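You operate a simulated robot arm through the tools that you are given. There is no shell and no other tool.

The job below is to be done with a simulated two-armed robot. You get a single attempt, and the scene is never put back.

## Task
Put the small grey bracket from the top of the big pale cover on top of the purple rings box. Take the green washers box and put it on the good mat. Take the green marker and put it on the top of the short bench. Put the blue mount on the top of the grey cabinet away in the blue tray on the frame bench. Put the right bearing on the top of the grey cabinet away on the top of the end bench. Take the green mount from the top of the short bench and put it on the second shelf from the bottom of the green rack. Put the blue link on the top of the grey cabinet away on the middle shelf of the grey rack. Turn the round knob of the green box to 15 Nm. Put the band roll from the upper shelf of the bin rack in the purple parts tray. Fetch the long orange tray and set it on the low shelf of the engine bench. Put two of the red buffers from the top of the end bench on the upper shelf of the bin rack. Do these in any order. Set down upright: green washers box.

The check looks at the end state, three seconds after you hand in, the way a careful person would. Anything else that was tipped, shoved, dropped, spilled or broken makes it a failure. A push-on lid holds only when it is set on centred and level and pressed home; a screw cap is set on level and turned clockwise until tight.

## Robot
Two 7-joint arms with two-finger parallel grippers on one trunk, on a base that moves. Base frame: it is fixed to the floor where the robot stands at the start and does not move with it; the origin is under the middle of the robot, x ahead of it, y to its left, z up. Units: m, degrees, N and s.
The left shoulder is at the start at [0.124, 0.171, 1.162], the right one opposite. With the tool pointing down near the work surface each hand reaches from about 0.42 to 0.9 m from the robot's upright axis, wherever it stands, measured 20 degrees to its own side. Places, roughly: band roll (8x8x3 cm) [4.7, -5.9, 1.3]; blue link (6x2x5 cm) [3.7, -5.6, 0.9]; blue mount (4x4x3 cm) [3.2, -5.7, 0.9]; blue tray on the frame bench (26x12 cm) [0.22, -5.76, 0.8]; good mat [-1.2, 1.3, 0.8]; green marker [3.25, -5, 1]; green mount (4x4x3 cm) [2.7, -5.6, 0.9]; green washers box [1.75, -1, 0.75]; long orange tray (9x17x4 cm) [6.8, -6.5, 0.9]; low shelf of the engine bench [7.3, -6.4, 0.2]; middle shelf of the grey rack [1.9, -7.4, 1]; purple parts tray (24x18x6 cm) [6.9, -6.3, 0.2]; purple rings box [2, -0.75, 0.75]; red buffer (6x6x3 cm) [8.5, -6.7, 0.9]; right bearing (5x5x3 cm) [3.1, -5.8, 0.9]; round knob of the green box [4.1, -4.9, 0.9]; second shelf of the green rack [3.2, -7.4, 0.6]; small grey bracket (7x6x5 cm) [1.9, -0.8, 0.8]; top of the end bench [8.9, -6.4, 0.8]; top of the short bench [2.4, -5.6, 0.8]; upper shelf of the bin rack [4.6, -5.7, 1.3]. Payload 4.4 kg a hand.
Tool frame (each hand has its own): the origin (TCP) lies between the finger pads and is the grasp point; the fingertips stand 0.023 m ahead of it; z points along the fingers, y is the line along which they close. Largest opening 0.094 m; finger width 0.038, thickness 0.01; the body of the gripper, 0.054 by 0.096 m, starts 0.039 m behind the TCP.
Orientation is that of the tool frame in the base frame, as [roll, pitch, yaw] about the fixed x, y, z axes, in that order (R = Rz(yaw) Ry(pitch) Rx(roll)). With the fingers straight down and closing along the base's y, the tool's x points along the base's -x, its y along +y and its z along -z.

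## Interface
- The arms move only by the tool jog_arm. It takes "left_moves", "right_moves" or both (then of equal length, played together; a hand with none holds still); each is a list of rows, each a list of 7 numbers: the shift along the tool's x, y, z in m, then the turn, a rotation vector about the tool's x, y, z in rad, then the closure in counts, from 0 (fully open) to 255 (shut). In form: [[dx, dy, dz, ax, ay, az, claw], ...]. A call has 1 to 20 rows; each row shifts and turns the commanded pose from where the row before left it, along the tool's axes as they then stand. Rows are played at 5 a second. More than 0.05 m and 8.6 degrees between two rows, or a gripper value outside its range, and nothing of the call is played. A pose out of reach is approached as far as the arm can. The call stops where the force on the tool passes 40 N (or 10 N more than at its start, if that is more) or the arm is blocked; 0.2 s more then pass. Each finger travels about 0.072 m/s and halts on what it meets, pressing with about 27 N; the grip force reading is that of the motor and also rises with nothing between the fingers. The clock runs only during rows and for 0.2 s after the last one: add rows that do not move to give the fingers time. It gives the time, the measured TCP pose, the force on the tool (base axes), the opening and the grip force at its end, in the units of the frame above (readings bear some noise), with the torque about the TCP (base axes, N m) and any sound that the robot's microphone picked up.
- Cameras (640 x 400 px; columns grow to the right, rows downward): "scene" is now at [0.2365, -0.0124, 1.2957]; the picture's right is [-0.14, -0.99, 0.00], its down [-0.64, 0.09, -0.76] and it looks along [0.75, -0.10, -0.65] (base axes); focal length 232 px, centre (320, 200). "left" rides on the left gripper at [0.086, -0.016, -0.075] in its tool frame; the picture's right is [0.18, 0.98, 0.00], its down [-0.58, 0.11, -0.81] and it looks along [-0.79, 0.15, 0.59] (tool axes); focal length 243 px, centre (320, 200). "right" rides on the right gripper at [0.086, 0.016, -0.074] in its tool frame; the picture's right is [-0.18, 0.98, 0.00], its down [-0.58, -0.11, -0.81] and it looks along [-0.79, -0.15, 0.59] (tool axes); focal length 243 px, centre (320, 200). There is no depth. A picture from a camera that has moved, and an enlarged one, comes with that camera's place and axes in the base frame and with its lens.
- grab_frame(camera): a new picture of that camera. No time passes.
- slide_trunk(by): moves the trunk up (or, below 0, down) by that many m; the arms and the scene camera ride with it, the base frame stays. It gives what a move gives, with no picture.
- base_move(legs): drives the robot by 1 to 6 legs, each [ahead, left, turn to the left] in m, m and degrees, along the robot's own axes; the way and the turn of a leg run together, so that a leg with both is an arc; at most 1.5 m and 180 degrees a leg. The arms and the cameras ride along, it lands a little off, and it stops where it bumps. It gives what a move gives.
- turn_head(pan, tilt): turns the head with the scene camera to pan (to the left, within 80 degrees either way) and tilt (down, from -29 to 69), counted from straight ahead of the robot (the tilt from the chest, where the trunk bows). It gives what a move gives.
- zoom(camera, box): a new picture of the part [left, top, right, bottom] of that camera's present view, enlarged. No time passes.
- hand_in(): hands the job in; it is judged then, once.

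Places have to be worked out from the pictures, the camera data and where the tool is seen. Open the grippers and draw the arms clear of the work before you hand the job in, unless the task says otherwise.

The tools are called after ">>>" by a JSON object that holds its "method" and its "body". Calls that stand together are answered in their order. jog_arm: Moves the arms, as the interface text tells. Its arguments: {"type":"object","properties":{"left_moves":{"type":"array","items":{"type":"array","items":{"type":"number"}}},"right_moves":{"type":"array","items":{"type":"array","items":{"type":"number"}}}},"required":[]} The other tools are called the same way: slide_trunk (by) moves the trunk up or down; base_move (legs) drives the base; turn_head (pan, tilt) turns the head that bears the scene camera; grab_frame (camera) takes a picture; zoom (camera, box) takes an enlarged picture of a part of a camera's view; hand_in () hands the job in.

At the start:

```text
time: 0.0
left_tcp_pos: [0.5518, 0.244, 1.1091]
left_orientation: [180.0, 0.0, -179.9]
left_force: [-0.6, 0.5, 0.0]
left_ft_torque: [0.0, -0.03, 0.0]
left_opening: 0.0942
left_finger_force: 0.1
right_tcp_pos: [0.5449, -0.284, 1.0525]
right_orientation: [-179.9, 0.0, 180.0]
right_force: [-0.6, -0.2, 0.2]
right_ft_torque: [0.04, -0.02, 0.0]
right_opening: 0.0939
right_finger_force: 0.1
trunk travel left (down, up): [-0.175, 0.213]
robot x, y, heading: [0.0016, -0.0001, 0.1]
head pan, tilt (commanded): [-7.8, 40.6]
```

scene: 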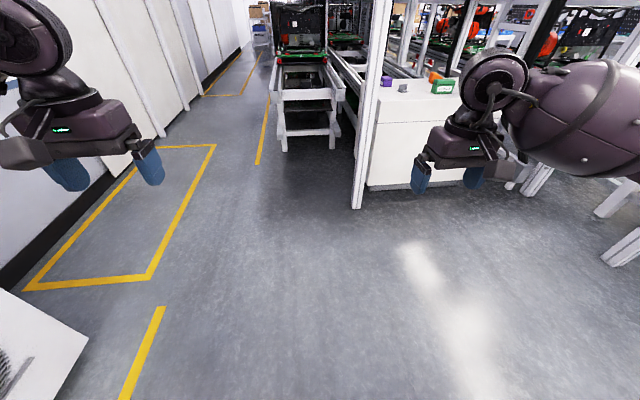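
right: 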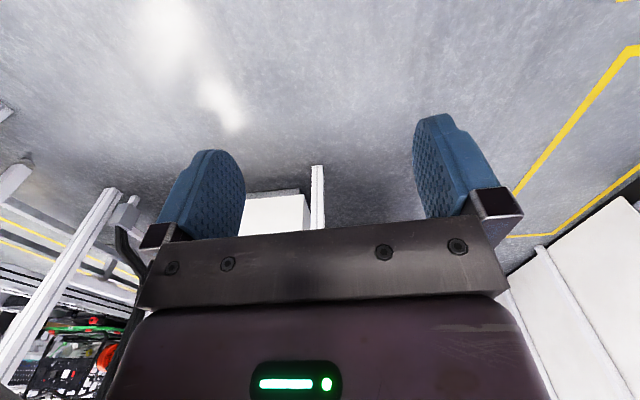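
left: 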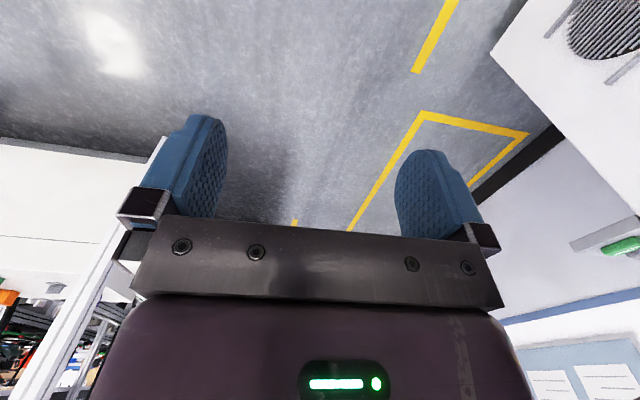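

I begin by looking closely at the pale cover ahead on the right, with the purple box, grey bracket and green box on it.

>>> {"method": "zoom", "body": {"camera": "scene", "box": [340, 50, 500, 150]}}

>>> {"method": "zoom", "body": {"camera": "scene", "box": [240, 0, 640, 250]}}

```text
4.00 times, centred on (420, 100) of scene
camera zoom: at [0.2365, -0.0124, 1.2957], right [-0.14, -0.99, 0.0], down [-0.64, 0.09, -0.76], along [0.75, -0.1, -0.65], focal length 926 px, centre (-80, 600)
```

zoom: 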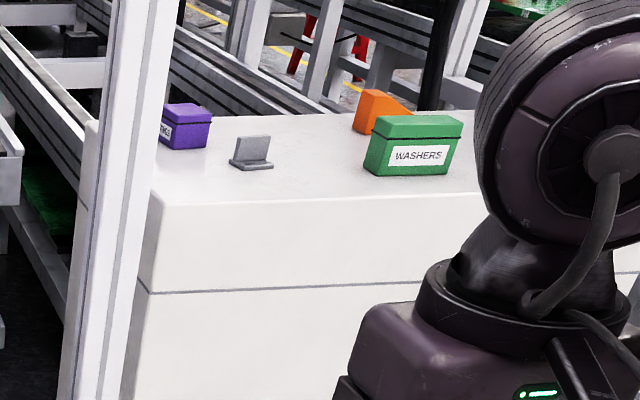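

```text
1.60 times, centred on (440, 125) of scene
camera zoom: at [0.2365, -0.0124, 1.2957], right [-0.14, -0.99, 0.0], down [-0.64, 0.09, -0.76], along [0.75, -0.1, -0.65], focal length 371 px, centre (128, 320)
```

zoom: 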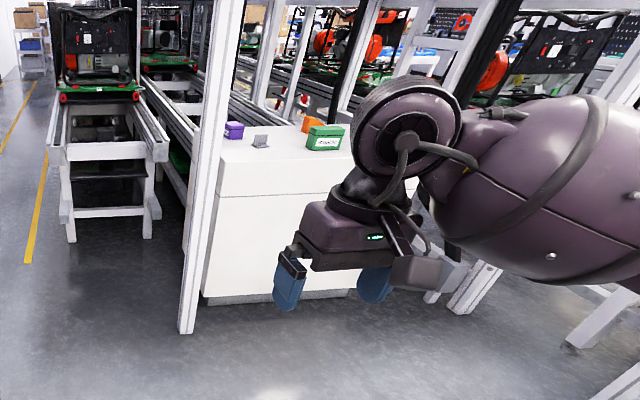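

The head camera reveals the cover about 1.8 m ahead to the right. I look around to learn the layout before driving.

>>> {"method": "turn_head", "body": {"pan": -50, "tilt": 20}}

>>> {"method": "grab_frame", "body": {"camera": "scene"}}

>>> {"method": "turn_head", "body": {"pan": 70, "tilt": 30}}

>>> {"method": "grab_frame", "body": {"camera": "scene"}}

```text
time: 1.1
left_tcp_pos: [0.5512, 0.2443, 1.1093]
left_orientation: [179.9, 0.0, -180.0]
left_force: [0.3, -0.3, 0.0]
left_ft_torque: [0.01, 0.02, -0.01]
left_opening: 0.0937
left_finger_force: 0.1
right_tcp_pos: [0.5448, -0.2832, 1.0513]
right_orientation: [180.0, 0.0, 180.0]
right_force: [-0.2, -0.2, 0.1]
right_ft_torque: [0.01, -0.01, 0.01]
right_opening: 0.0941
right_finger_force: 0.1
trunk travel left (down, up): [-0.175, 0.213]
robot x, y, heading: [0.0011, -0.0017, -0.1]
head pan, tilt (commanded): [-50.0, 20.0]
```

```text
taken
camera scene: at [0.2126, -0.0722, 1.3279], right [-0.77, -0.64, 0.0], down [-0.22, 0.26, -0.94], along [0.6, -0.72, -0.34], focal length 232 px, centre (320, 200)
```

scene: 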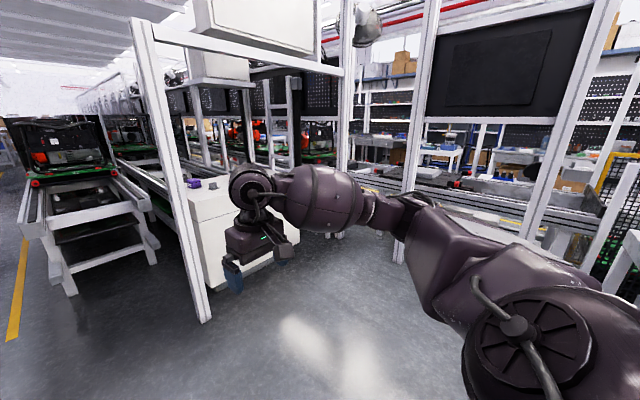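

```text
time: 3.1
left_tcp_pos: [0.5515, 0.2436, 1.1094]
left_orientation: [180.0, 0.0, -180.0]
left_force: [0.2, -0.2, -0.5]
left_ft_torque: [0.0, 0.01, -0.01]
left_opening: 0.0941
left_finger_force: 0.0
right_tcp_pos: [0.5439, -0.2841, 1.0521]
right_orientation: [180.0, 0.0, -179.9]
right_force: [0.2, -0.4, -0.9]
right_ft_torque: [0.01, 0.02, -0.01]
right_opening: 0.0938
right_finger_force: 0.0
trunk travel left (down, up): [-0.175, 0.213]
robot x, y, heading: [0.0004, -0.0022, -0.2]
head pan, tilt (commanded): [70.0, 30.0]
```

```text
taken
camera scene: at [0.1836, 0.0841, 1.3119], right [0.94, -0.34, 0.0], down [-0.17, -0.47, -0.87], along [0.3, 0.81, -0.5], focal length 232 px, centre (320, 200)
```

scene: 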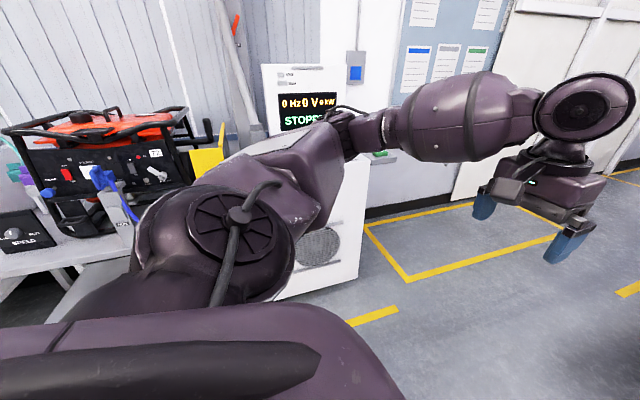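

The left arm would sit near the white post once I approach, so I draw it inward a little and drive toward the cover in a first stage.

>>> {"method": "jog_arm", "body": {"left_moves": [[0.035, -0.04, 0, 0, 0, 0, 0], [0.035, -0.04, 0, 0, 0, 0, 0], [0.03, -0.04, 0, 0, 0, 0, 0], [0, 0, 0, 0, 0, 0, 0]]}}

>>> {"method": "base_move", "body": {"legs": [[0.9, -1.1, 0], [0, 0, 30]]}}

>>> {"method": "turn_head", "body": {"pan": -10, "tilt": 35}}

>>> {"method": "grab_frame", "body": {"camera": "scene"}}

```text
refused: row 1 steps farther than a row can; nothing moved
```

```text
time: 14.5
left_tcp_pos: [1.2613, -0.6074, 1.1091]
left_orientation: [-180.0, 0.0, -149.8]
left_force: [0.6, 0.3, -0.8]
left_ft_torque: [0.01, -0.04, 0.02]
left_opening: 0.094
left_finger_force: 0.0
right_tcp_pos: [1.5188, -1.0691, 1.0514]
right_orientation: [-180.0, 0.0, -149.8]
right_force: [-0.2, -0.5, 0.2]
right_ft_torque: [0.05, 0.0, 0.02]
right_opening: 0.094
right_finger_force: 0.1
trunk travel left (down, up): [-0.175, 0.213]
robot x, y, heading: [0.9061, -1.0961, 30.1]
head pan, tilt (commanded): [70.0, 30.0]
```

```text
time: 16.0
left_tcp_pos: [1.2613, -0.6084, 1.1083]
left_orientation: [-180.0, 0.0, -150.0]
left_force: [0.2, 0.4, 0.4]
left_ft_torque: [0.0, 0.01, -0.02]
left_opening: 0.0941
left_finger_force: 0.0
right_tcp_pos: [1.5193, -1.0693, 1.0514]
right_orientation: [-179.9, 0.0, -150.0]
right_force: [-0.1, 0.8, 0.8]
right_ft_torque: [-0.02, 0.02, 0.03]
right_opening: 0.094
right_finger_force: 0.1
trunk travel left (down, up): [-0.175, 0.213]
robot x, y, heading: [0.9044, -1.0917, 30.3]
head pan, tilt (commanded): [-10.0, 35.0]
```

```text
taken
camera scene: at [1.1206, -0.9902, 1.3041], right [0.34, -0.94, 0.0], down [-0.54, -0.2, -0.82], along [0.77, 0.28, -0.57], focal length 232 px, centre (320, 200)
```

scene: 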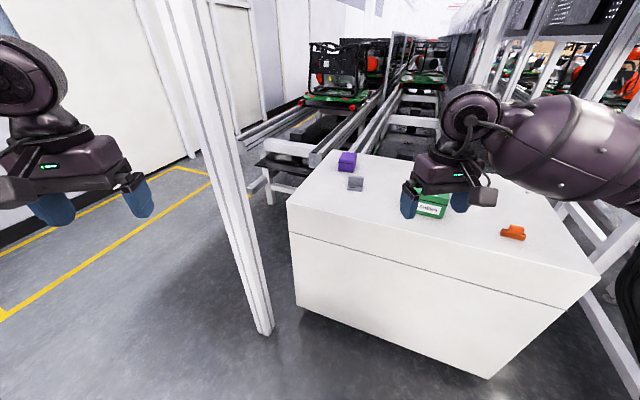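

The cover is in clear view: front face around x≈1.78, top near 0.77–0.8. I zoom in on the items.

>>> {"method": "zoom", "body": {"camera": "scene", "box": [320, 140, 480, 240]}}

>>> {"method": "jog_arm", "body": {"left_moves": [[0.03, -0.03, 0, 0, 0, 0, 0], [0.03, -0.03, 0, 0, 0, 0, 0], [0.03, -0.03, 0, 0, 0, 0, 0], [0, -0.03, 0, 0, 0, 0, 0], [0, 0, 0, 0, 0, 0, 0]]}}

```text
4.00 times, centred on (400, 190) of scene
camera zoom: at [1.1206, -0.9902, 1.3041], right [0.34, -0.94, 0.0], down [-0.54, -0.2, -0.82], along [0.77, 0.28, -0.57], focal length 926 px, centre (0, 240)
```

zoom: 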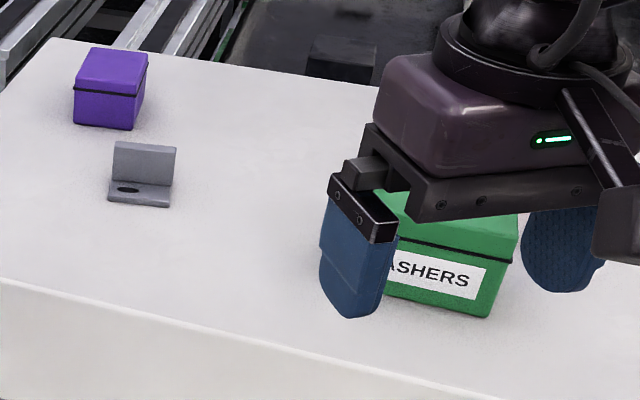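

```text
time: 17.2
left_tcp_pos: [1.2417, -0.7565, 1.109]
left_orientation: [-179.9, 0.0, -149.9]
left_force: [-0.5, -0.2, -1.1]
left_ft_torque: [0.01, -0.02, -0.01]
left_opening: 0.094
left_finger_force: 0.0
right_tcp_pos: [1.5189, -1.0687, 1.051]
right_orientation: [-179.9, 0.0, -150.0]
right_force: [-0.4, 0.1, 1.0]
right_ft_torque: [-0.04, -0.03, 0.0]
right_opening: 0.0941
right_finger_force: 0.0
trunk travel left (down, up): [-0.175, 0.213]
robot x, y, heading: [0.9066, -1.0987, 30.2]
head pan, tilt (commanded): [-10.0, 35.0]
```

I close in on the cover to reach the bracket and purple box with the right arm.

>>> {"method": "base_move", "body": {"legs": [[0.27, -0.22, 0]]}}

>>> {"method": "turn_head", "body": {"pan": 0, "tilt": 45}}

>>> {"method": "grab_frame", "body": {"camera": "scene"}}

>>> {"method": "grab_frame", "body": {"camera": "right"}}

```text
time: 19.8
left_tcp_pos: [1.5867, -0.8117, 1.1081]
left_orientation: [-180.0, 0.1, -150.0]
left_force: [0.0, -0.7, -0.4]
left_ft_torque: [0.04, 0.0, -0.02]
left_opening: 0.0939
left_finger_force: 0.0
right_tcp_pos: [1.8631, -1.1243, 1.0518]
right_orientation: [-180.0, 0.0, -150.1]
right_force: [0.5, 0.2, -0.3]
right_ft_torque: [-0.02, 0.01, 0.01]
right_opening: 0.094
right_finger_force: 0.0
trunk travel left (down, up): [-0.175, 0.213]
robot x, y, heading: [1.2488, -1.1504, 30.1]
head pan, tilt (commanded): [-10.0, 35.0]
```

```text
time: 20.5
left_tcp_pos: [1.5855, -0.8115, 1.107]
left_orientation: [180.0, 0.0, -150.0]
left_force: [-0.3, -1.0, 0.3]
left_ft_torque: [0.0, -0.01, 0.04]
left_opening: 0.0939
left_finger_force: 0.1
right_tcp_pos: [1.8629, -1.1239, 1.0527]
right_orientation: [-179.9, 0.0, -150.1]
right_force: [0.4, -0.4, -0.6]
right_ft_torque: [0.03, 0.01, 0.0]
right_opening: 0.0943
right_finger_force: 0.1
trunk travel left (down, up): [-0.175, 0.213]
robot x, y, heading: [1.2496, -1.1501, 30.0]
head pan, tilt (commanded): [0.0, 45.0]
```

```text
taken
camera scene: at [1.4513, -1.0339, 1.2894], right [0.5, -0.87, 0.0], down [-0.61, -0.35, -0.71], along [0.61, 0.35, -0.71], focal length 232 px, centre (320, 200)
```

scene: 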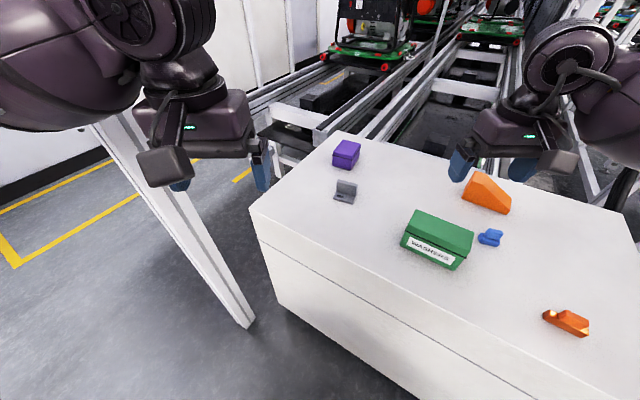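

```text
taken
camera right: at [1.7798, -1.1524, 1.126], right [-0.33, 0.94, 0.0], down [0.56, 0.2, 0.81], along [0.76, 0.27, -0.59], focal length 243 px, centre (320, 200)
```

right: 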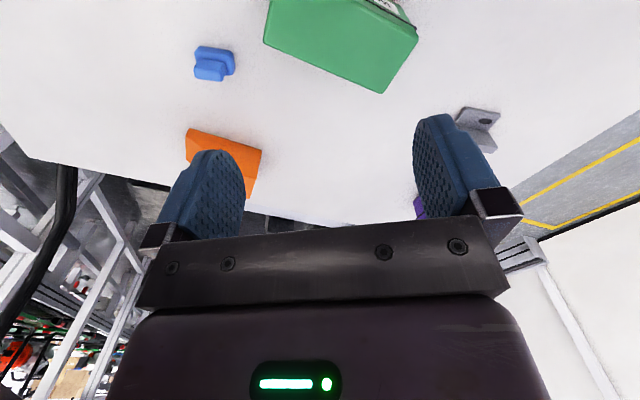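

Let me zoom in on the bracket, purple box and green box from this closer view.

>>> {"method": "zoom", "body": {"camera": "scene", "box": [300, 125, 428, 205]}}

>>> {"method": "zoom", "body": {"camera": "scene", "box": [380, 160, 540, 280]}}

```text
5.00 times, centred on (364, 165) of scene
camera zoom: at [1.4513, -1.0339, 1.2894], right [0.5, -0.87, 0.0], down [-0.61, -0.35, -0.71], along [0.61, 0.35, -0.71], focal length 1158 px, centre (100, 375)
```

zoom: 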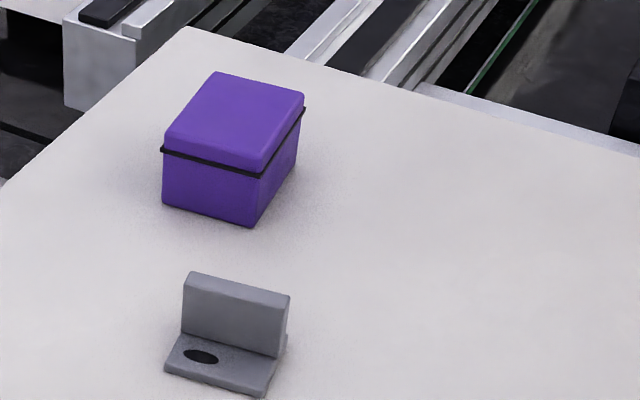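

```text
3.33 times, centred on (460, 220) of scene
camera zoom: at [1.4513, -1.0339, 1.2894], right [0.5, -0.87, 0.0], down [-0.61, -0.35, -0.71], along [0.61, 0.35, -0.71], focal length 772 px, centre (-147, 133)
```

zoom: 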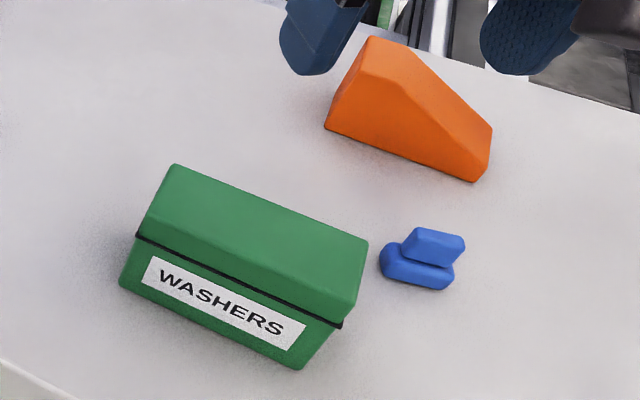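

Estimates: cover top z≈0.80, bracket around (1.925,-0.85), purple box around (2.10,-0.77), green box around (1.87,-1.11). I move 0.12 m closer so that the purple box is in reach of the right arm.

>>> {"method": "base_move", "body": {"legs": [[0.12, -0.03, 0]]}}

>>> {"method": "grab_frame", "body": {"camera": "scene"}}

>>> {"method": "zoom", "body": {"camera": "scene", "box": [270, 130, 398, 210]}}

```text
time: 21.7
left_tcp_pos: [1.6678, -0.7869, 1.1049]
left_orientation: [179.6, -0.6, -149.7]
left_force: [1.3, -0.1, 0.6]
left_ft_torque: [0.0, -0.02, 0.0]
left_opening: 0.094
left_finger_force: 0.0
right_tcp_pos: [1.9504, -1.0989, 1.0555]
right_orientation: [179.9, 0.4, -149.6]
right_force: [0.7, 0.0, 0.7]
right_ft_torque: [0.0, 0.02, -0.01]
right_opening: 0.0938
right_finger_force: 0.0
trunk travel left (down, up): [-0.175, 0.213]
robot x, y, heading: [1.3387, -1.1222, 30.5]
head pan, tilt (commanded): [0.0, 45.0]
stopped in leg 1: the robot was blocked; the commanded pose is now the measured one
```

```text
taken
camera scene: at [1.5378, -1.012, 1.291], right [0.51, -0.86, 0.0], down [-0.61, -0.35, -0.71], along [0.61, 0.36, -0.7], focal length 232 px, centre (320, 200)
```

scene: 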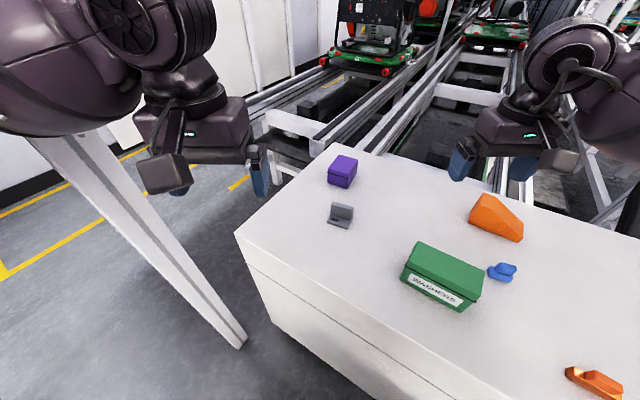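

```text
5.00 times, centred on (334, 170) of scene
camera zoom: at [1.5378, -1.012, 1.291], right [0.51, -0.86, 0.0], down [-0.61, -0.35, -0.71], along [0.61, 0.36, -0.7], focal length 1158 px, centre (250, 350)
```

zoom: 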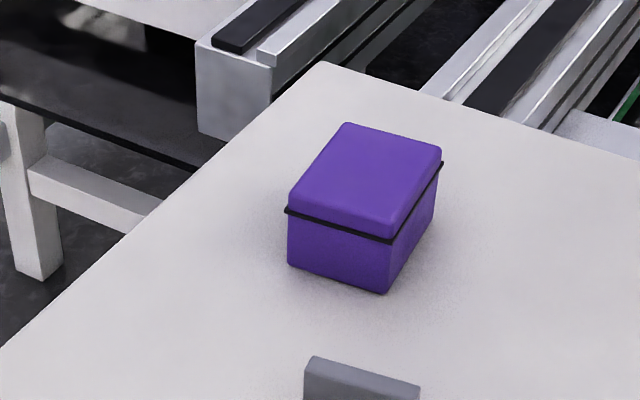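

The base stopped a bit short, blocked lightly, and nothing on the cover moved. The reach is still enough from here. I zoom in on the bracket to fix its place.

>>> {"method": "zoom", "body": {"camera": "scene", "box": [300, 190, 380, 240]}}

>>> {"method": "zoom", "body": {"camera": "scene", "box": [0, 0, 320, 200]}}

```text
8.00 times, centred on (340, 215) of scene
camera zoom: at [1.5378, -1.012, 1.291], right [0.51, -0.86, 0.0], down [-0.61, -0.35, -0.71], along [0.61, 0.36, -0.7], focal length 1853 px, centre (160, 80)
```

zoom: 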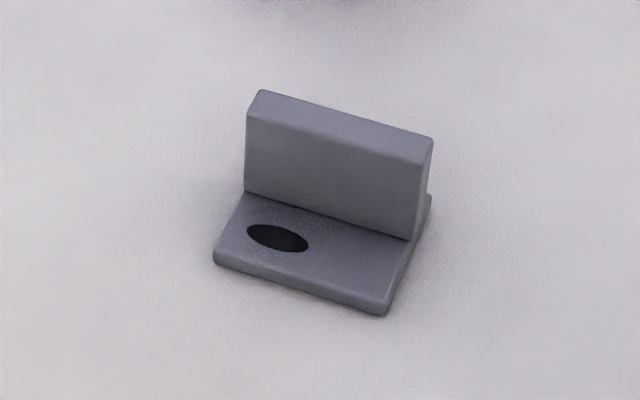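

```text
2.00 times, centred on (160, 100) of scene
camera zoom: at [1.5378, -1.012, 1.291], right [0.51, -0.86, 0.0], down [-0.61, -0.35, -0.71], along [0.61, 0.36, -0.7], focal length 463 px, centre (640, 400)
```

zoom: 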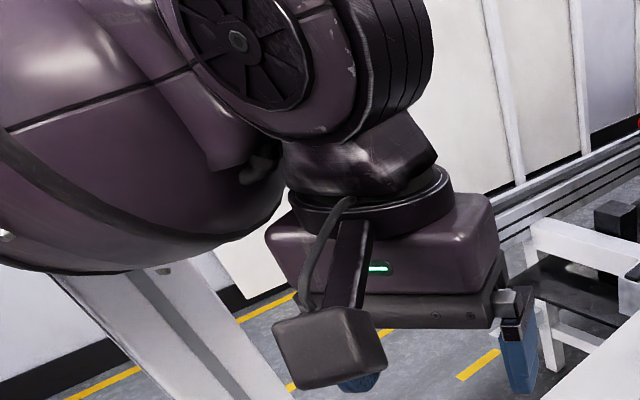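

The bracket base spans about 6.1 cm by 5.4 cm, centred near (1.932,-0.847) and turned about 8°. I swing the right hand over it, aligned to close across its width, and hover.

>>> {"method": "jog_arm", "body": {"right_moves": [[0, 0, 0, 0, 0, 0.13, 0], [0, 0, 0, 0, 0, 0.13, 0], [0, 0, 0, 0, 0, 0.131, 0], [-0.0029, 0.042, 0, 0, 0, 0, 0], [-0.0029, 0.042, 0, 0, 0, 0, 0], [-0.0029, 0.042, 0, 0, 0, 0, 0], [-0.0029, 0.042, 0, 0, 0, 0, 0], [-0.0029, 0.042, 0, 0, 0, 0, 0], [-0.0029, 0.042, 0, 0, 0, 0, 0], [0, 0, 0.04, 0, 0, 0, 0], [0, 0, 0.04, 0, 0, 0, 0], [0, 0, 0.03, 0, 0, 0, 0], [0, 0, 0, 0, 0, 0, 0]]}}

>>> {"method": "grab_frame", "body": {"camera": "scene"}}

>>> {"method": "grab_frame", "body": {"camera": "right"}}

```text
time: 24.5
left_tcp_pos: [1.6686, -0.788, 1.1051]
left_orientation: [179.5, -0.4, -149.6]
left_force: [-0.1, 0.5, 0.5]
left_ft_torque: [-0.02, -0.01, 0.01]
left_opening: 0.0943
left_finger_force: 0.1
right_tcp_pos: [1.9346, -0.8455, 0.9461]
right_orientation: [179.8, 0.4, -172.1]
right_force: [0.7, -0.1, -0.2]
right_ft_torque: [0.03, -0.02, -0.03]
right_opening: 0.094
right_finger_force: 0.0
trunk travel left (down, up): [-0.175, 0.213]
robot x, y, heading: [1.338, -1.1239, 30.2]
head pan, tilt (commanded): [0.0, 45.0]
```

```text
taken
camera scene: at [1.537, -1.012, 1.2909], right [0.51, -0.86, 0.0], down [-0.61, -0.35, -0.71], along [0.61, 0.36, -0.7], focal length 232 px, centre (320, 200)
```

scene: 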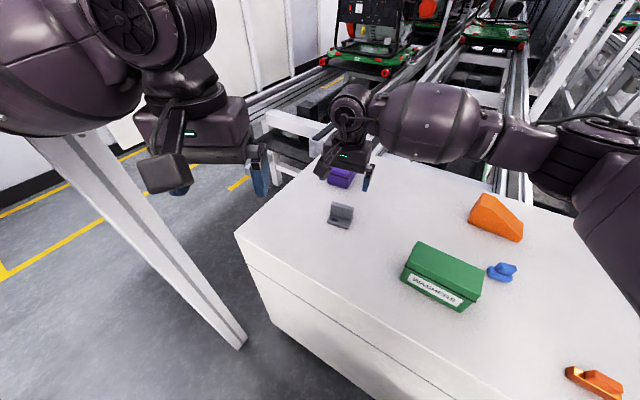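

```text
taken
camera right: at [1.8466, -0.8409, 1.02], right [0.05, 1.0, 0.01], down [0.59, -0.03, 0.81], along [0.81, -0.04, -0.59], focal length 243 px, centre (320, 200)
```

right: 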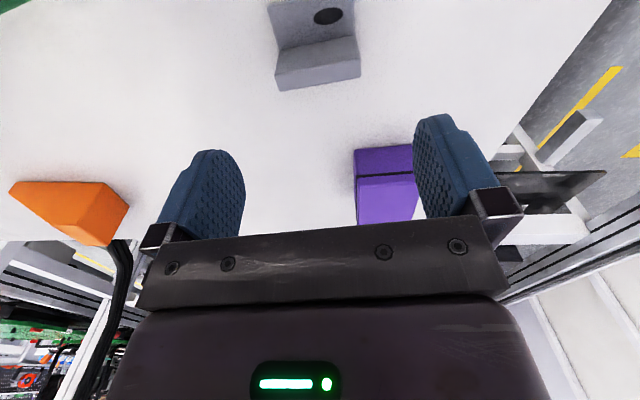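

The hand is centred over the bracket. I descend to grasp height and close.

>>> {"method": "jog_arm", "body": {"right_moves": [[0.0009, -0.0006, 0.04, 0, 0, 0, 0], [0.0009, -0.0006, 0.04, 0, 0, 0, 0], [0.0008, -0.0005, 0.037, 0, 0, 0, 0], [0, 0, 0, 0, 0, 0, 0], [0, 0, 0, 0, 0, 0, 255], [0, 0, 0, 0, 0, 0, 255], [0, 0, 0, 0, 0, 0, 255], [0, 0, 0, 0, 0, 0, 255]]}}

>>> {"method": "grab_frame", "body": {"camera": "right"}}

>>> {"method": "zoom", "body": {"camera": "scene", "box": [280, 120, 440, 240]}}

```text
time: 26.3
left_tcp_pos: [1.6679, -0.7881, 1.1052]
left_orientation: [179.5, -0.4, -149.5]
left_force: [0.2, -0.8, -0.4]
left_ft_torque: [0.03, 0.02, -0.05]
left_opening: 0.0942
left_finger_force: 0.0
right_tcp_pos: [1.9318, -0.8464, 0.8293]
right_orientation: [179.7, 0.4, -172.1]
right_force: [0.6, -0.4, 0.1]
right_ft_torque: [0.01, -0.02, 0.01]
right_opening: 0.062
right_finger_force: 26.8
trunk travel left (down, up): [-0.175, 0.213]
robot x, y, heading: [1.3408, -1.1258, 30.4]
head pan, tilt (commanded): [0.0, 45.0]
```

```text
taken
camera right: at [1.8443, -0.8422, 0.9035], right [0.05, 1.0, 0.01], down [0.59, -0.03, 0.81], along [0.81, -0.04, -0.59], focal length 243 px, centre (320, 200)
```

right: 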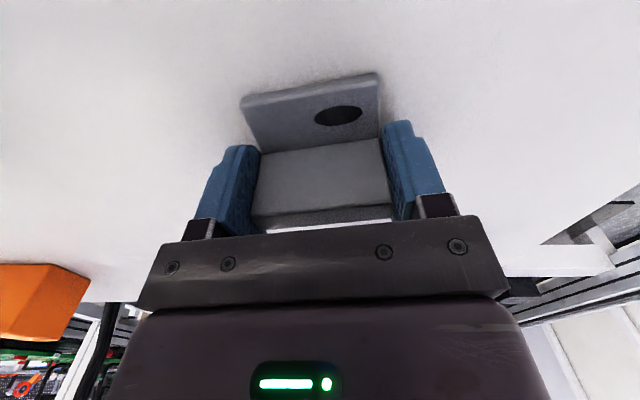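

```text
3.33 times, centred on (360, 180) of scene
camera zoom: at [1.537, -1.012, 1.2909], right [0.51, -0.86, 0.0], down [-0.61, -0.35, -0.71], along [0.61, 0.36, -0.7], focal length 772 px, centre (187, 267)
```

zoom: 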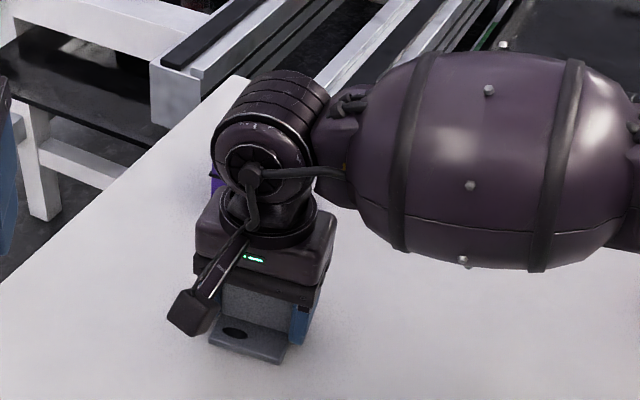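

Gripped at 62 mm. I lift 10 cm, carry it over the purple box (centre judged at about (2.096,-0.770), lid top about 0.855), and check.

>>> {"method": "jog_arm", "body": {"right_moves": [[0, 0, -0.04, 0, 0, 0, 255], [0, 0, -0.04, 0, 0, 0, 255], [0, 0, -0.03, 0, 0, 0, 255], [-0.0346, 0.0106, 0, 0, 0, 0, 255], [-0.0346, 0.0106, 0, 0, 0, 0, 255], [-0.0346, 0.0106, 0, 0, 0, 0, 255], [-0.0346, 0.0106, 0, 0, 0, 0, 255], [-0.0346, 0.0106, 0, 0, 0, 0, 255], [0, 0, 0, 0, 0, 0, 255], [0, 0, 0, 0, 0, 0, 255]]}}

>>> {"method": "grab_frame", "body": {"camera": "right"}}

>>> {"method": "zoom", "body": {"camera": "scene", "box": [280, 100, 440, 220]}}

```text
time: 28.5
left_tcp_pos: [1.6681, -0.7882, 1.1041]
left_orientation: [179.5, -0.5, -149.7]
left_force: [-0.4, 0.5, -0.8]
left_ft_torque: [0.01, -0.03, -0.02]
left_opening: 0.094
left_finger_force: 0.1
right_tcp_pos: [2.0954, -0.7705, 0.9408]
right_orientation: [179.7, 0.3, -172.1]
right_force: [-0.4, 0.6, -0.1]
right_ft_torque: [0.0, -0.02, 0.01]
right_opening: 0.0
right_finger_force: 26.6
trunk travel left (down, up): [-0.175, 0.213]
robot x, y, heading: [1.3397, -1.1244, 30.2]
head pan, tilt (commanded): [0.0, 45.0]
```

```text
taken
camera right: at [2.008, -0.7657, 1.0147], right [0.05, 1.0, 0.01], down [0.59, -0.03, 0.81], along [0.81, -0.03, -0.59], focal length 243 px, centre (320, 200)
```

right: 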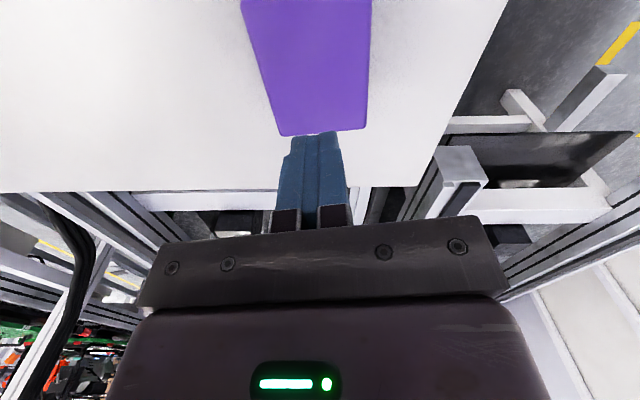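

```text
3.33 times, centred on (360, 160) of scene
camera zoom: at [1.537, -1.012, 1.2909], right [0.51, -0.86, 0.0], down [-0.61, -0.35, -0.71], along [0.61, 0.36, -0.7], focal length 772 px, centre (187, 333)
```

zoom: 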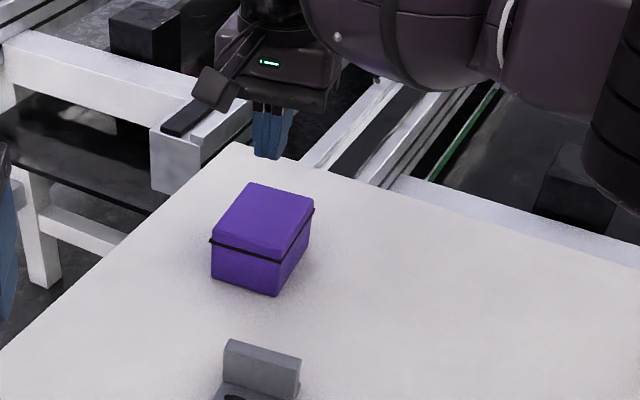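

The bracket slipped out of the grip at lift and is still standing on the cover. I back the hand off and look at where it is now.

>>> {"method": "jog_arm", "body": {"right_moves": [[0, -0.045, 0, 0, 0, 0, 0], [0, -0.045, 0, 0, 0, 0, 0], [0.03, -0.035, 0, 0, 0, -0.14, 0], [0.03, -0.035, 0, 0, 0, -0.14, 0], [0.03, 0, 0, 0, 0, -0.14, 0], [0, 0, 0, 0, 0, -0.14, 0], [0, 0, 0, 0, 0, -0.14, 0], [0, 0, 0, 0, 0, -0.14, 0], [0, 0, 0, 0, 0, -0.14, 0], [0, 0, 0, 0, 0, -0.14, 0], [0, 0, 0, 0, 0, -0.14, 0], [0, 0, 0, 0, 0, -0.14, 0], [0, 0, 0, 0, 0, -0.14, 0]]}}

>>> {"method": "grab_frame", "body": {"camera": "scene"}}

>>> {"method": "zoom", "body": {"camera": "scene", "box": [300, 190, 380, 240]}}

```text
time: 31.3
left_tcp_pos: [1.6679, -0.7866, 1.1038]
left_orientation: [179.6, -0.4, -149.5]
left_force: [0.3, -0.7, 0.7]
left_ft_torque: [0.03, -0.02, -0.02]
left_opening: 0.0939
left_finger_force: 0.0
right_tcp_pos: [2.0352, -0.9539, 0.9401]
right_orientation: [-179.8, 0.3, -107.9]
right_force: [0.3, 0.3, -0.4]
right_ft_torque: [0.0, 0.0, 0.02]
right_opening: 0.0939
right_finger_force: 0.0
right hand out of reach, approached as far as the arm can: row 11, 12, 13
trunk travel left (down, up): [-0.175, 0.213]
robot x, y, heading: [1.3432, -1.1225, 30.2]
head pan, tilt (commanded): [0.0, 45.0]
```

```text
taken
camera scene: at [1.537, -1.012, 1.2909], right [0.51, -0.86, 0.0], down [-0.61, -0.35, -0.71], along [0.61, 0.36, -0.7], focal length 232 px, centre (320, 200)
```

scene: 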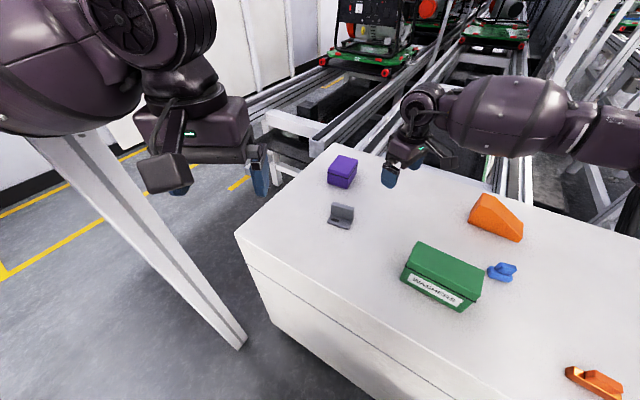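

```text
8.00 times, centred on (340, 215) of scene
camera zoom: at [1.537, -1.012, 1.2909], right [0.51, -0.86, 0.0], down [-0.61, -0.35, -0.71], along [0.61, 0.36, -0.7], focal length 1853 px, centre (160, 80)
```

zoom: 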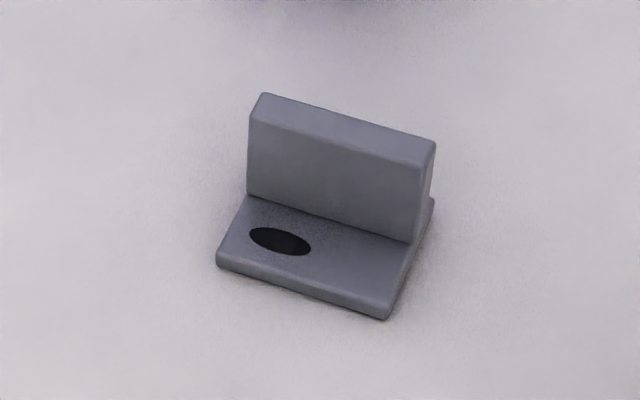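

The bracket is still in place and undisturbed. The wrist cannot turn far enough for a plate grip from here, so I'll retry the width grip lower, so that the pads take the whole base edge. I rotate back first.

>>> {"method": "jog_arm", "body": {"right_moves": [[0, 0, 0, 0, 0, 0.14, 0], [0, 0, 0, 0, 0, 0.14, 0], [0, 0, 0, 0, 0, 0.14, 0], [0, 0, 0, 0, 0, 0.14, 0], [0, 0, 0, 0, 0, 0.14, 0], [0, 0, 0, 0, 0, 0.14, 0], [0, 0, 0, 0, 0, 0.14, 0], [0, 0, 0, 0, 0, 0.14, 0], [0, 0, 0, 0, 0, 0, 0]]}}

```text
time: 33.3
left_tcp_pos: [1.6689, -0.7855, 1.1041]
left_orientation: [179.5, -0.3, -149.6]
left_force: [0.4, 0.7, 0.5]
left_ft_torque: [-0.01, 0.0, -0.02]
left_opening: 0.0938
left_finger_force: 0.0
right_tcp_pos: [2.036, -0.9532, 0.94]
right_orientation: [179.8, 0.4, -172.2]
right_force: [0.4, 0.1, -0.2]
right_ft_torque: [0.01, 0.01, -0.01]
right_opening: 0.0939
right_finger_force: 0.1
trunk travel left (down, up): [-0.175, 0.213]
robot x, y, heading: [1.3415, -1.1205, 30.6]
head pan, tilt (commanded): [0.0, 45.0]
```

Now back over the bracket and down to just above it.

>>> {"method": "jog_arm", "body": {"right_moves": [[0.02215, 0.0298, 0, 0, 0, 0, 0], [0.02215, 0.0298, 0, 0, 0, 0, 0], [0.02215, 0.0298, 0, 0, 0, 0, 0], [0.02215, 0.0298, 0, 0, 0, 0, 0], [0, 0, 0.04, 0, 0, 0, 0], [0, 0, 0.04, 0, 0, 0, 0], [0, 0, 0.03, 0, 0, 0, 0], [0, 0, 0.003, 0, 0, 0, 0], [0, 0, 0.003, 0, 0, 0, 0], [0, 0, 0, 0, 0, 0, 0]]}}

```text
time: 35.5
left_tcp_pos: [1.6692, -0.7875, 1.1043]
left_orientation: [179.5, -0.4, -149.6]
left_force: [0.8, -1.3, 0.4]
left_ft_torque: [-0.03, -0.01, 0.02]
left_opening: 0.0942
left_finger_force: 0.0
right_tcp_pos: [1.9331, -0.8473, 0.8234]
right_orientation: [179.6, 0.4, -172.1]
right_force: [0.4, -0.5, -0.4]
right_ft_torque: [0.0, 0.0, -0.01]
right_opening: 0.0942
right_finger_force: 0.1
trunk travel left (down, up): [-0.175, 0.213]
robot x, y, heading: [1.3404, -1.1243, 30.2]
head pan, tilt (commanded): [0.0, 45.0]
```

No contact yet at fingertip height 0.800; I ease down in 2 mm steps until the cover is felt.

>>> {"method": "jog_arm", "body": {"right_moves": [[0, 0, 0.002, 0, 0, 0, 0], [0, 0, 0.002, 0, 0, 0, 0], [0, 0, 0, 0, 0, 0, 0]]}}

>>> {"method": "grab_frame", "body": {"camera": "right"}}

```text
time: 36.3
left_tcp_pos: [1.6689, -0.7873, 1.1049]
left_orientation: [179.4, -0.6, -149.6]
left_force: [0.3, 0.1, -0.2]
left_ft_torque: [0.02, -0.01, -0.01]
left_opening: 0.094
left_finger_force: 0.1
right_tcp_pos: [1.932, -0.847, 0.8239]
right_orientation: [179.8, 0.4, -172.2]
right_force: [-4.4, -8.1, 14.2]
right_ft_torque: [-0.98, 0.28, -0.21]
right_opening: 0.0941
right_finger_force: 0.1
trunk travel left (down, up): [-0.175, 0.213]
robot x, y, heading: [1.3421, -1.1243, 30.4]
head pan, tilt (commanded): [0.0, 45.0]
stopped in row 3 (right hand): the force on the tool passed its limit at 42 N (the readings are from after the stop); the commanded pose is now the measured one
```

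```text
taken
camera right: at [1.845, -0.8423, 0.8971], right [0.05, 1.0, 0.0], down [0.59, -0.03, 0.81], along [0.81, -0.04, -0.59], focal length 243 px, centre (320, 200)
```

right: 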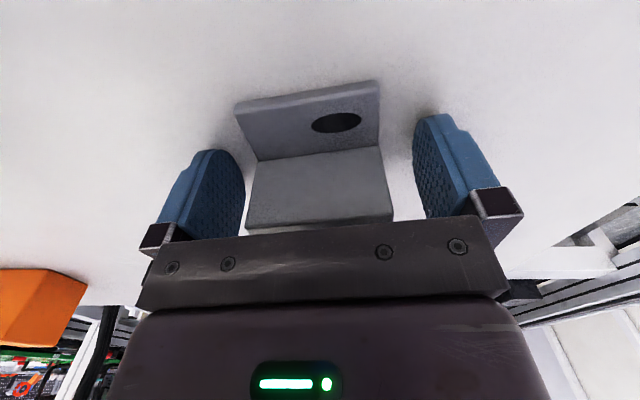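

The cover was felt at fingertip height 0.800. I raise 1 mm, close, and lift slowly a few millimetres to see if it holds.

>>> {"method": "jog_arm", "body": {"right_moves": [[0, 0, -0.0012, 0, 0, 0, 0], [0, 0, 0, 0, 0, 0, 120], [0, 0, 0, 0, 0, 0, 255], [0, 0, 0, 0, 0, 0, 255], [0, 0, 0, 0, 0, 0, 255], [0, 0, 0, 0, 0, 0, 255]]}}

>>> {"method": "jog_arm", "body": {"right_moves": [[0, 0, -0.004, 0, 0, 0, 255], [0, 0, -0.004, 0, 0, 0, 255], [0, 0, -0.004, 0, 0, 0, 255], [0, 0, -0.004, 0, 0, 0, 255], [0, 0, 0, 0, 0, 0, 255]]}}

>>> {"method": "grab_frame", "body": {"camera": "right"}}

```text
time: 37.7
left_tcp_pos: [1.6685, -0.7862, 1.1052]
left_orientation: [179.5, -0.5, -149.6]
left_force: [-0.5, 0.0, -0.2]
left_ft_torque: [0.05, 0.03, 0.01]
left_opening: 0.0941
left_finger_force: 0.0
right_tcp_pos: [1.9326, -0.8473, 0.8238]
right_orientation: [179.9, 0.4, -172.1]
right_force: [-0.6, 0.0, 0.6]
right_ft_torque: [0.05, 0.03, 0.0]
right_opening: 0.0621
right_finger_force: 27.1
trunk travel left (down, up): [-0.175, 0.213]
robot x, y, heading: [1.3399, -1.1246, 30.6]
head pan, tilt (commanded): [0.0, 45.0]
```

```text
time: 38.9
left_tcp_pos: [1.6688, -0.7864, 1.1049]
left_orientation: [179.6, -0.5, -149.7]
left_force: [0.6, -0.7, -0.1]
left_ft_torque: [0.04, 0.02, 0.0]
left_opening: 0.0938
left_finger_force: 0.0
right_tcp_pos: [1.933, -0.8472, 0.8407]
right_orientation: [179.8, 0.5, -172.1]
right_force: [0.8, -0.4, -0.8]
right_ft_torque: [0.01, 0.0, 0.0]
right_opening: 0.0619
right_finger_force: 26.8
trunk travel left (down, up): [-0.175, 0.213]
robot x, y, heading: [1.3388, -1.1253, 30.4]
head pan, tilt (commanded): [0.0, 45.0]
```

```text
taken
camera right: at [1.8448, -0.8424, 0.9137], right [0.05, 1.0, 0.01], down [0.59, -0.03, 0.81], along [0.81, -0.04, -0.59], focal length 243 px, centre (320, 200)
```

right: 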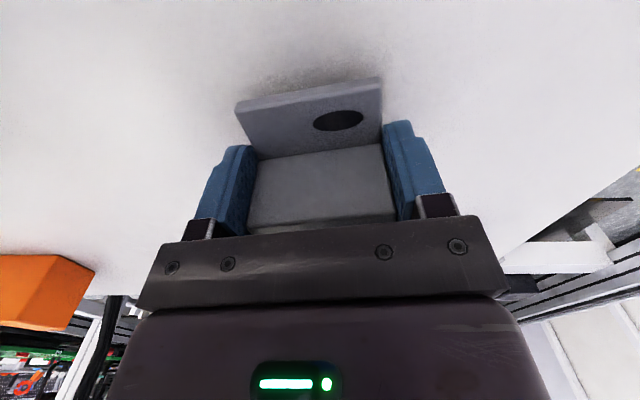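

The bracket moves with the hand now. I keep lifting gently.

>>> {"method": "jog_arm", "body": {"right_moves": [[0, 0, -0.008, 0, 0, 0, 255], [0, 0, -0.01, 0, 0, 0, 255], [0, 0, -0.012, 0, 0, 0, 255], [0, 0, -0.015, 0, 0, 0, 255], [0, 0, -0.02, 0, 0, 0, 255], [0, 0, -0.02, 0, 0, 0, 255], [0, 0, -0.01, 0, 0, 0, 255], [0, 0, 0, 0, 0, 0, 255]]}}

>>> {"method": "grab_frame", "body": {"camera": "right"}}

```text
time: 40.7
left_tcp_pos: [1.6668, -0.7877, 1.1044]
left_orientation: [179.5, -0.5, -149.7]
left_force: [-0.9, -0.3, 0.0]
left_ft_torque: [0.0, 0.01, -0.01]
left_opening: 0.0939
left_finger_force: 0.1
right_tcp_pos: [1.9296, -0.8482, 0.9334]
right_orientation: [179.8, 0.4, -172.3]
right_force: [-0.5, 0.2, -0.9]
right_ft_torque: [-0.02, 0.01, 0.01]
right_opening: 0.0618
right_finger_force: 27.3
trunk travel left (down, up): [-0.175, 0.213]
robot x, y, heading: [1.3363, -1.1219, 30.5]
head pan, tilt (commanded): [0.0, 45.0]
```

```text
taken
camera right: at [1.8437, -0.8431, 1.0078], right [0.05, 1.0, 0.01], down [0.59, -0.03, 0.81], along [0.81, -0.04, -0.59], focal length 243 px, centre (320, 200)
```

right: 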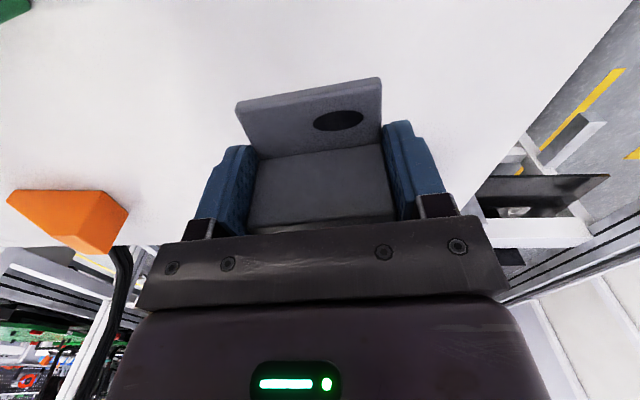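

Holding firmly. I carry it slowly over the purple box.

>>> {"method": "jog_arm", "body": {"right_moves": [[-0.015, 0.0047, 0, 0, 0, 0, 255], [-0.0219, 0.0069, 0, 0, 0, 0, 255], [-0.0219, 0.0069, 0, 0, 0, 0, 255], [-0.0219, 0.0069, 0, 0, 0, 0, 255], [-0.0219, 0.0069, 0, 0, 0, 0, 255], [-0.0219, 0.0069, 0, 0, 0, 0, 255], [-0.0219, 0.0069, 0, 0, 0, 0, 255], [-0.0175, 0.0055, 0, 0, 0, 0, 255], [-0.0115, 0.0036, 0, 0, 0, 0, 255], [0, 0, 0, 0, 0, 0, 255]]}}

>>> {"method": "grab_frame", "body": {"camera": "right"}}

>>> {"method": "zoom", "body": {"camera": "scene", "box": [280, 100, 440, 220]}}

```text
time: 42.9
left_tcp_pos: [1.6678, -0.7872, 1.1038]
left_orientation: [179.5, -0.6, -149.8]
left_force: [-0.2, -0.7, -0.1]
left_ft_torque: [-0.01, -0.01, 0.02]
left_opening: 0.094
left_finger_force: 0.0
right_tcp_pos: [2.0975, -0.7683, 0.9365]
right_orientation: [179.8, 0.4, -172.1]
right_force: [-0.4, -0.1, -2.2]
right_ft_torque: [0.02, -0.05, 0.0]
right_opening: 0.062
right_finger_force: 26.5
trunk travel left (down, up): [-0.175, 0.213]
robot x, y, heading: [1.3384, -1.1245, 30.4]
head pan, tilt (commanded): [0.0, 45.0]
```

```text
taken
camera right: at [2.01, -0.7644, 1.01], right [0.05, 1.0, 0.01], down [0.59, -0.03, 0.81], along [0.81, -0.04, -0.59], focal length 243 px, centre (320, 200)
```

right: 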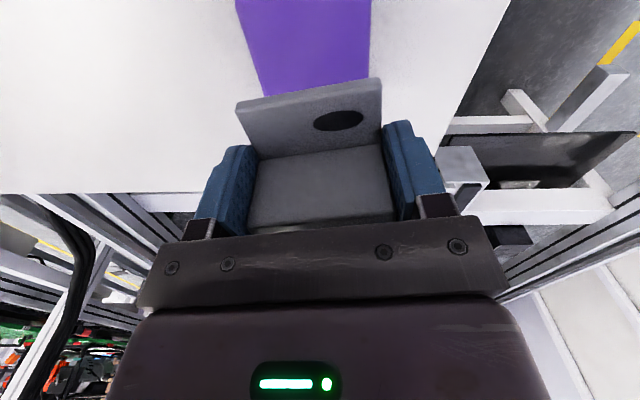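

```text
3.33 times, centred on (360, 160) of scene
camera zoom: at [1.5365, -1.012, 1.2909], right [0.5, -0.86, 0.0], down [-0.61, -0.35, -0.71], along [0.61, 0.36, -0.7], focal length 772 px, centre (187, 333)
```

zoom: 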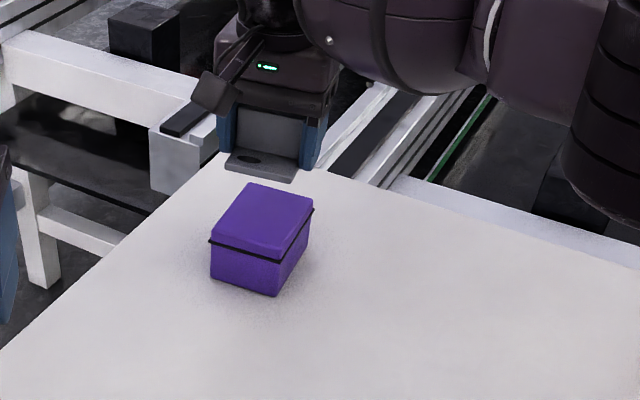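

Position matches the box centre within a few millimetres. I lower until it touches the lid.

>>> {"method": "jog_arm", "body": {"right_moves": [[0, 0, 0.015, 0, 0, 0, 255], [0, 0, 0.015, 0, 0, 0, 255], [0, 0, 0.01, 0, 0, 0, 255], [0, 0, 0.006, 0, 0, 0, 255], [0, 0, 0.003, 0, 0, 0, 255], [0, 0, 0, 0, 0, 0, 255]]}}

>>> {"method": "zoom", "body": {"camera": "scene", "box": [280, 100, 440, 220]}}

```text
time: 44.3
left_tcp_pos: [1.6679, -0.7878, 1.1043]
left_orientation: [179.5, -0.6, -149.7]
left_force: [-0.6, -0.2, -0.3]
left_ft_torque: [-0.03, 0.0, -0.02]
left_opening: 0.0939
left_finger_force: 0.1
right_tcp_pos: [2.0988, -0.769, 0.8859]
right_orientation: [179.8, 0.3, -172.2]
right_force: [0.6, -0.4, -1.3]
right_ft_torque: [0.0, -0.06, -0.01]
right_opening: 0.0618
right_finger_force: 27.1
trunk travel left (down, up): [-0.175, 0.213]
robot x, y, heading: [1.3434, -1.1216, 30.4]
head pan, tilt (commanded): [0.0, 45.0]
```

```text
3.33 times, centred on (360, 160) of scene
camera zoom: at [1.5365, -1.0121, 1.2909], right [0.5, -0.86, 0.0], down [-0.61, -0.35, -0.71], along [0.61, 0.36, -0.7], focal length 772 px, centre (187, 333)
```

zoom: 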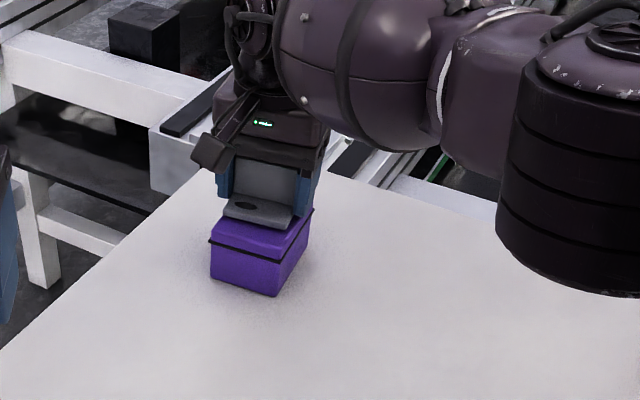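

Very near contact; I lower in 1.5 mm steps until the force shows.

>>> {"method": "jog_arm", "body": {"right_moves": [[0, 0, 0.0015, 0, 0, 0, 255], [0, 0, 0.0015, 0, 0, 0, 255], [0, 0, 0, 0, 0, 0, 255]]}}

>>> {"method": "zoom", "body": {"camera": "scene", "box": [300, 140, 380, 200]}}

```text
time: 45.1
left_tcp_pos: [1.6691, -0.7879, 1.1032]
left_orientation: [179.5, -0.7, -149.8]
left_force: [-0.1, -0.5, 0.1]
left_ft_torque: [0.03, 0.02, 0.01]
left_opening: 0.0941
left_finger_force: 0.1
right_tcp_pos: [2.0991, -0.7682, 0.8838]
right_orientation: [179.8, 0.4, -172.2]
right_force: [-0.5, 0.1, -1.6]
right_ft_torque: [0.0, 0.01, 0.02]
right_opening: 0.062
right_finger_force: 27.0
trunk travel left (down, up): [-0.175, 0.213]
robot x, y, heading: [1.3439, -1.1225, 30.3]
head pan, tilt (commanded): [0.0, 45.0]
```

```text
6.67 times, centred on (340, 170) of scene
camera zoom: at [1.5365, -1.0121, 1.2909], right [0.5, -0.86, 0.0], down [-0.61, -0.35, -0.71], along [0.61, 0.36, -0.7], focal length 1544 px, centre (187, 400)
```

zoom: 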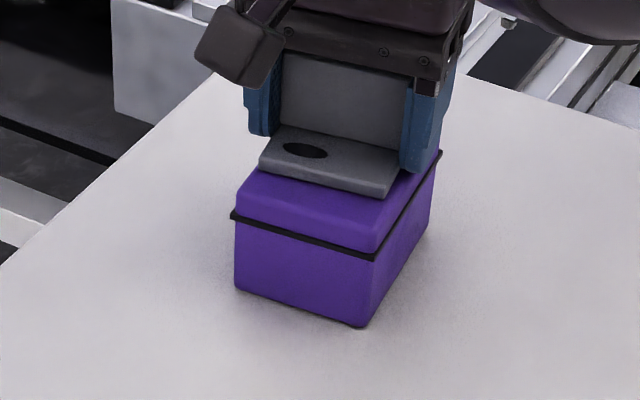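

>>> {"method": "jog_arm", "body": {"right_moves": [[0, 0, 0.0015, 0, 0, 0, 255], [0, 0, 0.0015, 0, 0, 0, 255], [0, 0, 0.0015, 0, 0, 0, 255], [0, 0, 0, 0, 0, 0, 255]]}}

>>> {"method": "zoom", "body": {"camera": "scene", "box": [300, 140, 380, 200]}}

```text
time: 46.1
left_tcp_pos: [1.6678, -0.7879, 1.1047]
left_orientation: [179.4, -0.5, -149.9]
left_force: [-0.5, -0.1, 0.1]
left_ft_torque: [0.02, 0.0, -0.02]
left_opening: 0.0937
left_finger_force: 0.1
right_tcp_pos: [2.099, -0.7684, 0.8834]
right_orientation: [179.7, 0.6, -172.2]
right_force: [-8.0, -7.1, 34.6]
right_ft_torque: [-1.25, 0.65, -0.11]
right_opening: 0.0619
right_finger_force: 27.2
trunk travel left (down, up): [-0.175, 0.213]
robot x, y, heading: [1.3391, -1.1253, 30.4]
head pan, tilt (commanded): [0.0, 45.0]
```

```text
6.67 times, centred on (340, 170) of scene
camera zoom: at [1.5357, -1.0119, 1.2914], right [0.5, -0.86, 0.0], down [-0.61, -0.35, -0.71], along [0.62, 0.36, -0.7], focal length 1544 px, centre (187, 400)
```

zoom: 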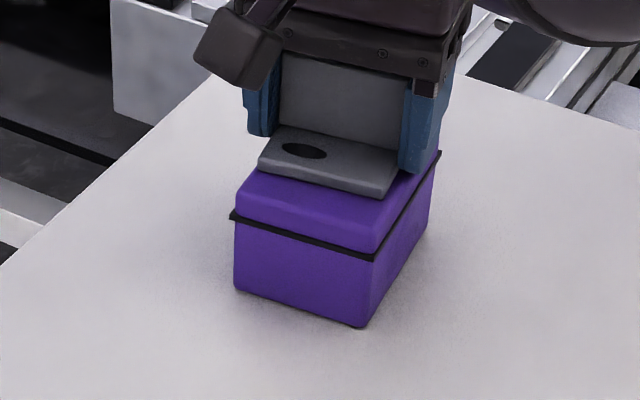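

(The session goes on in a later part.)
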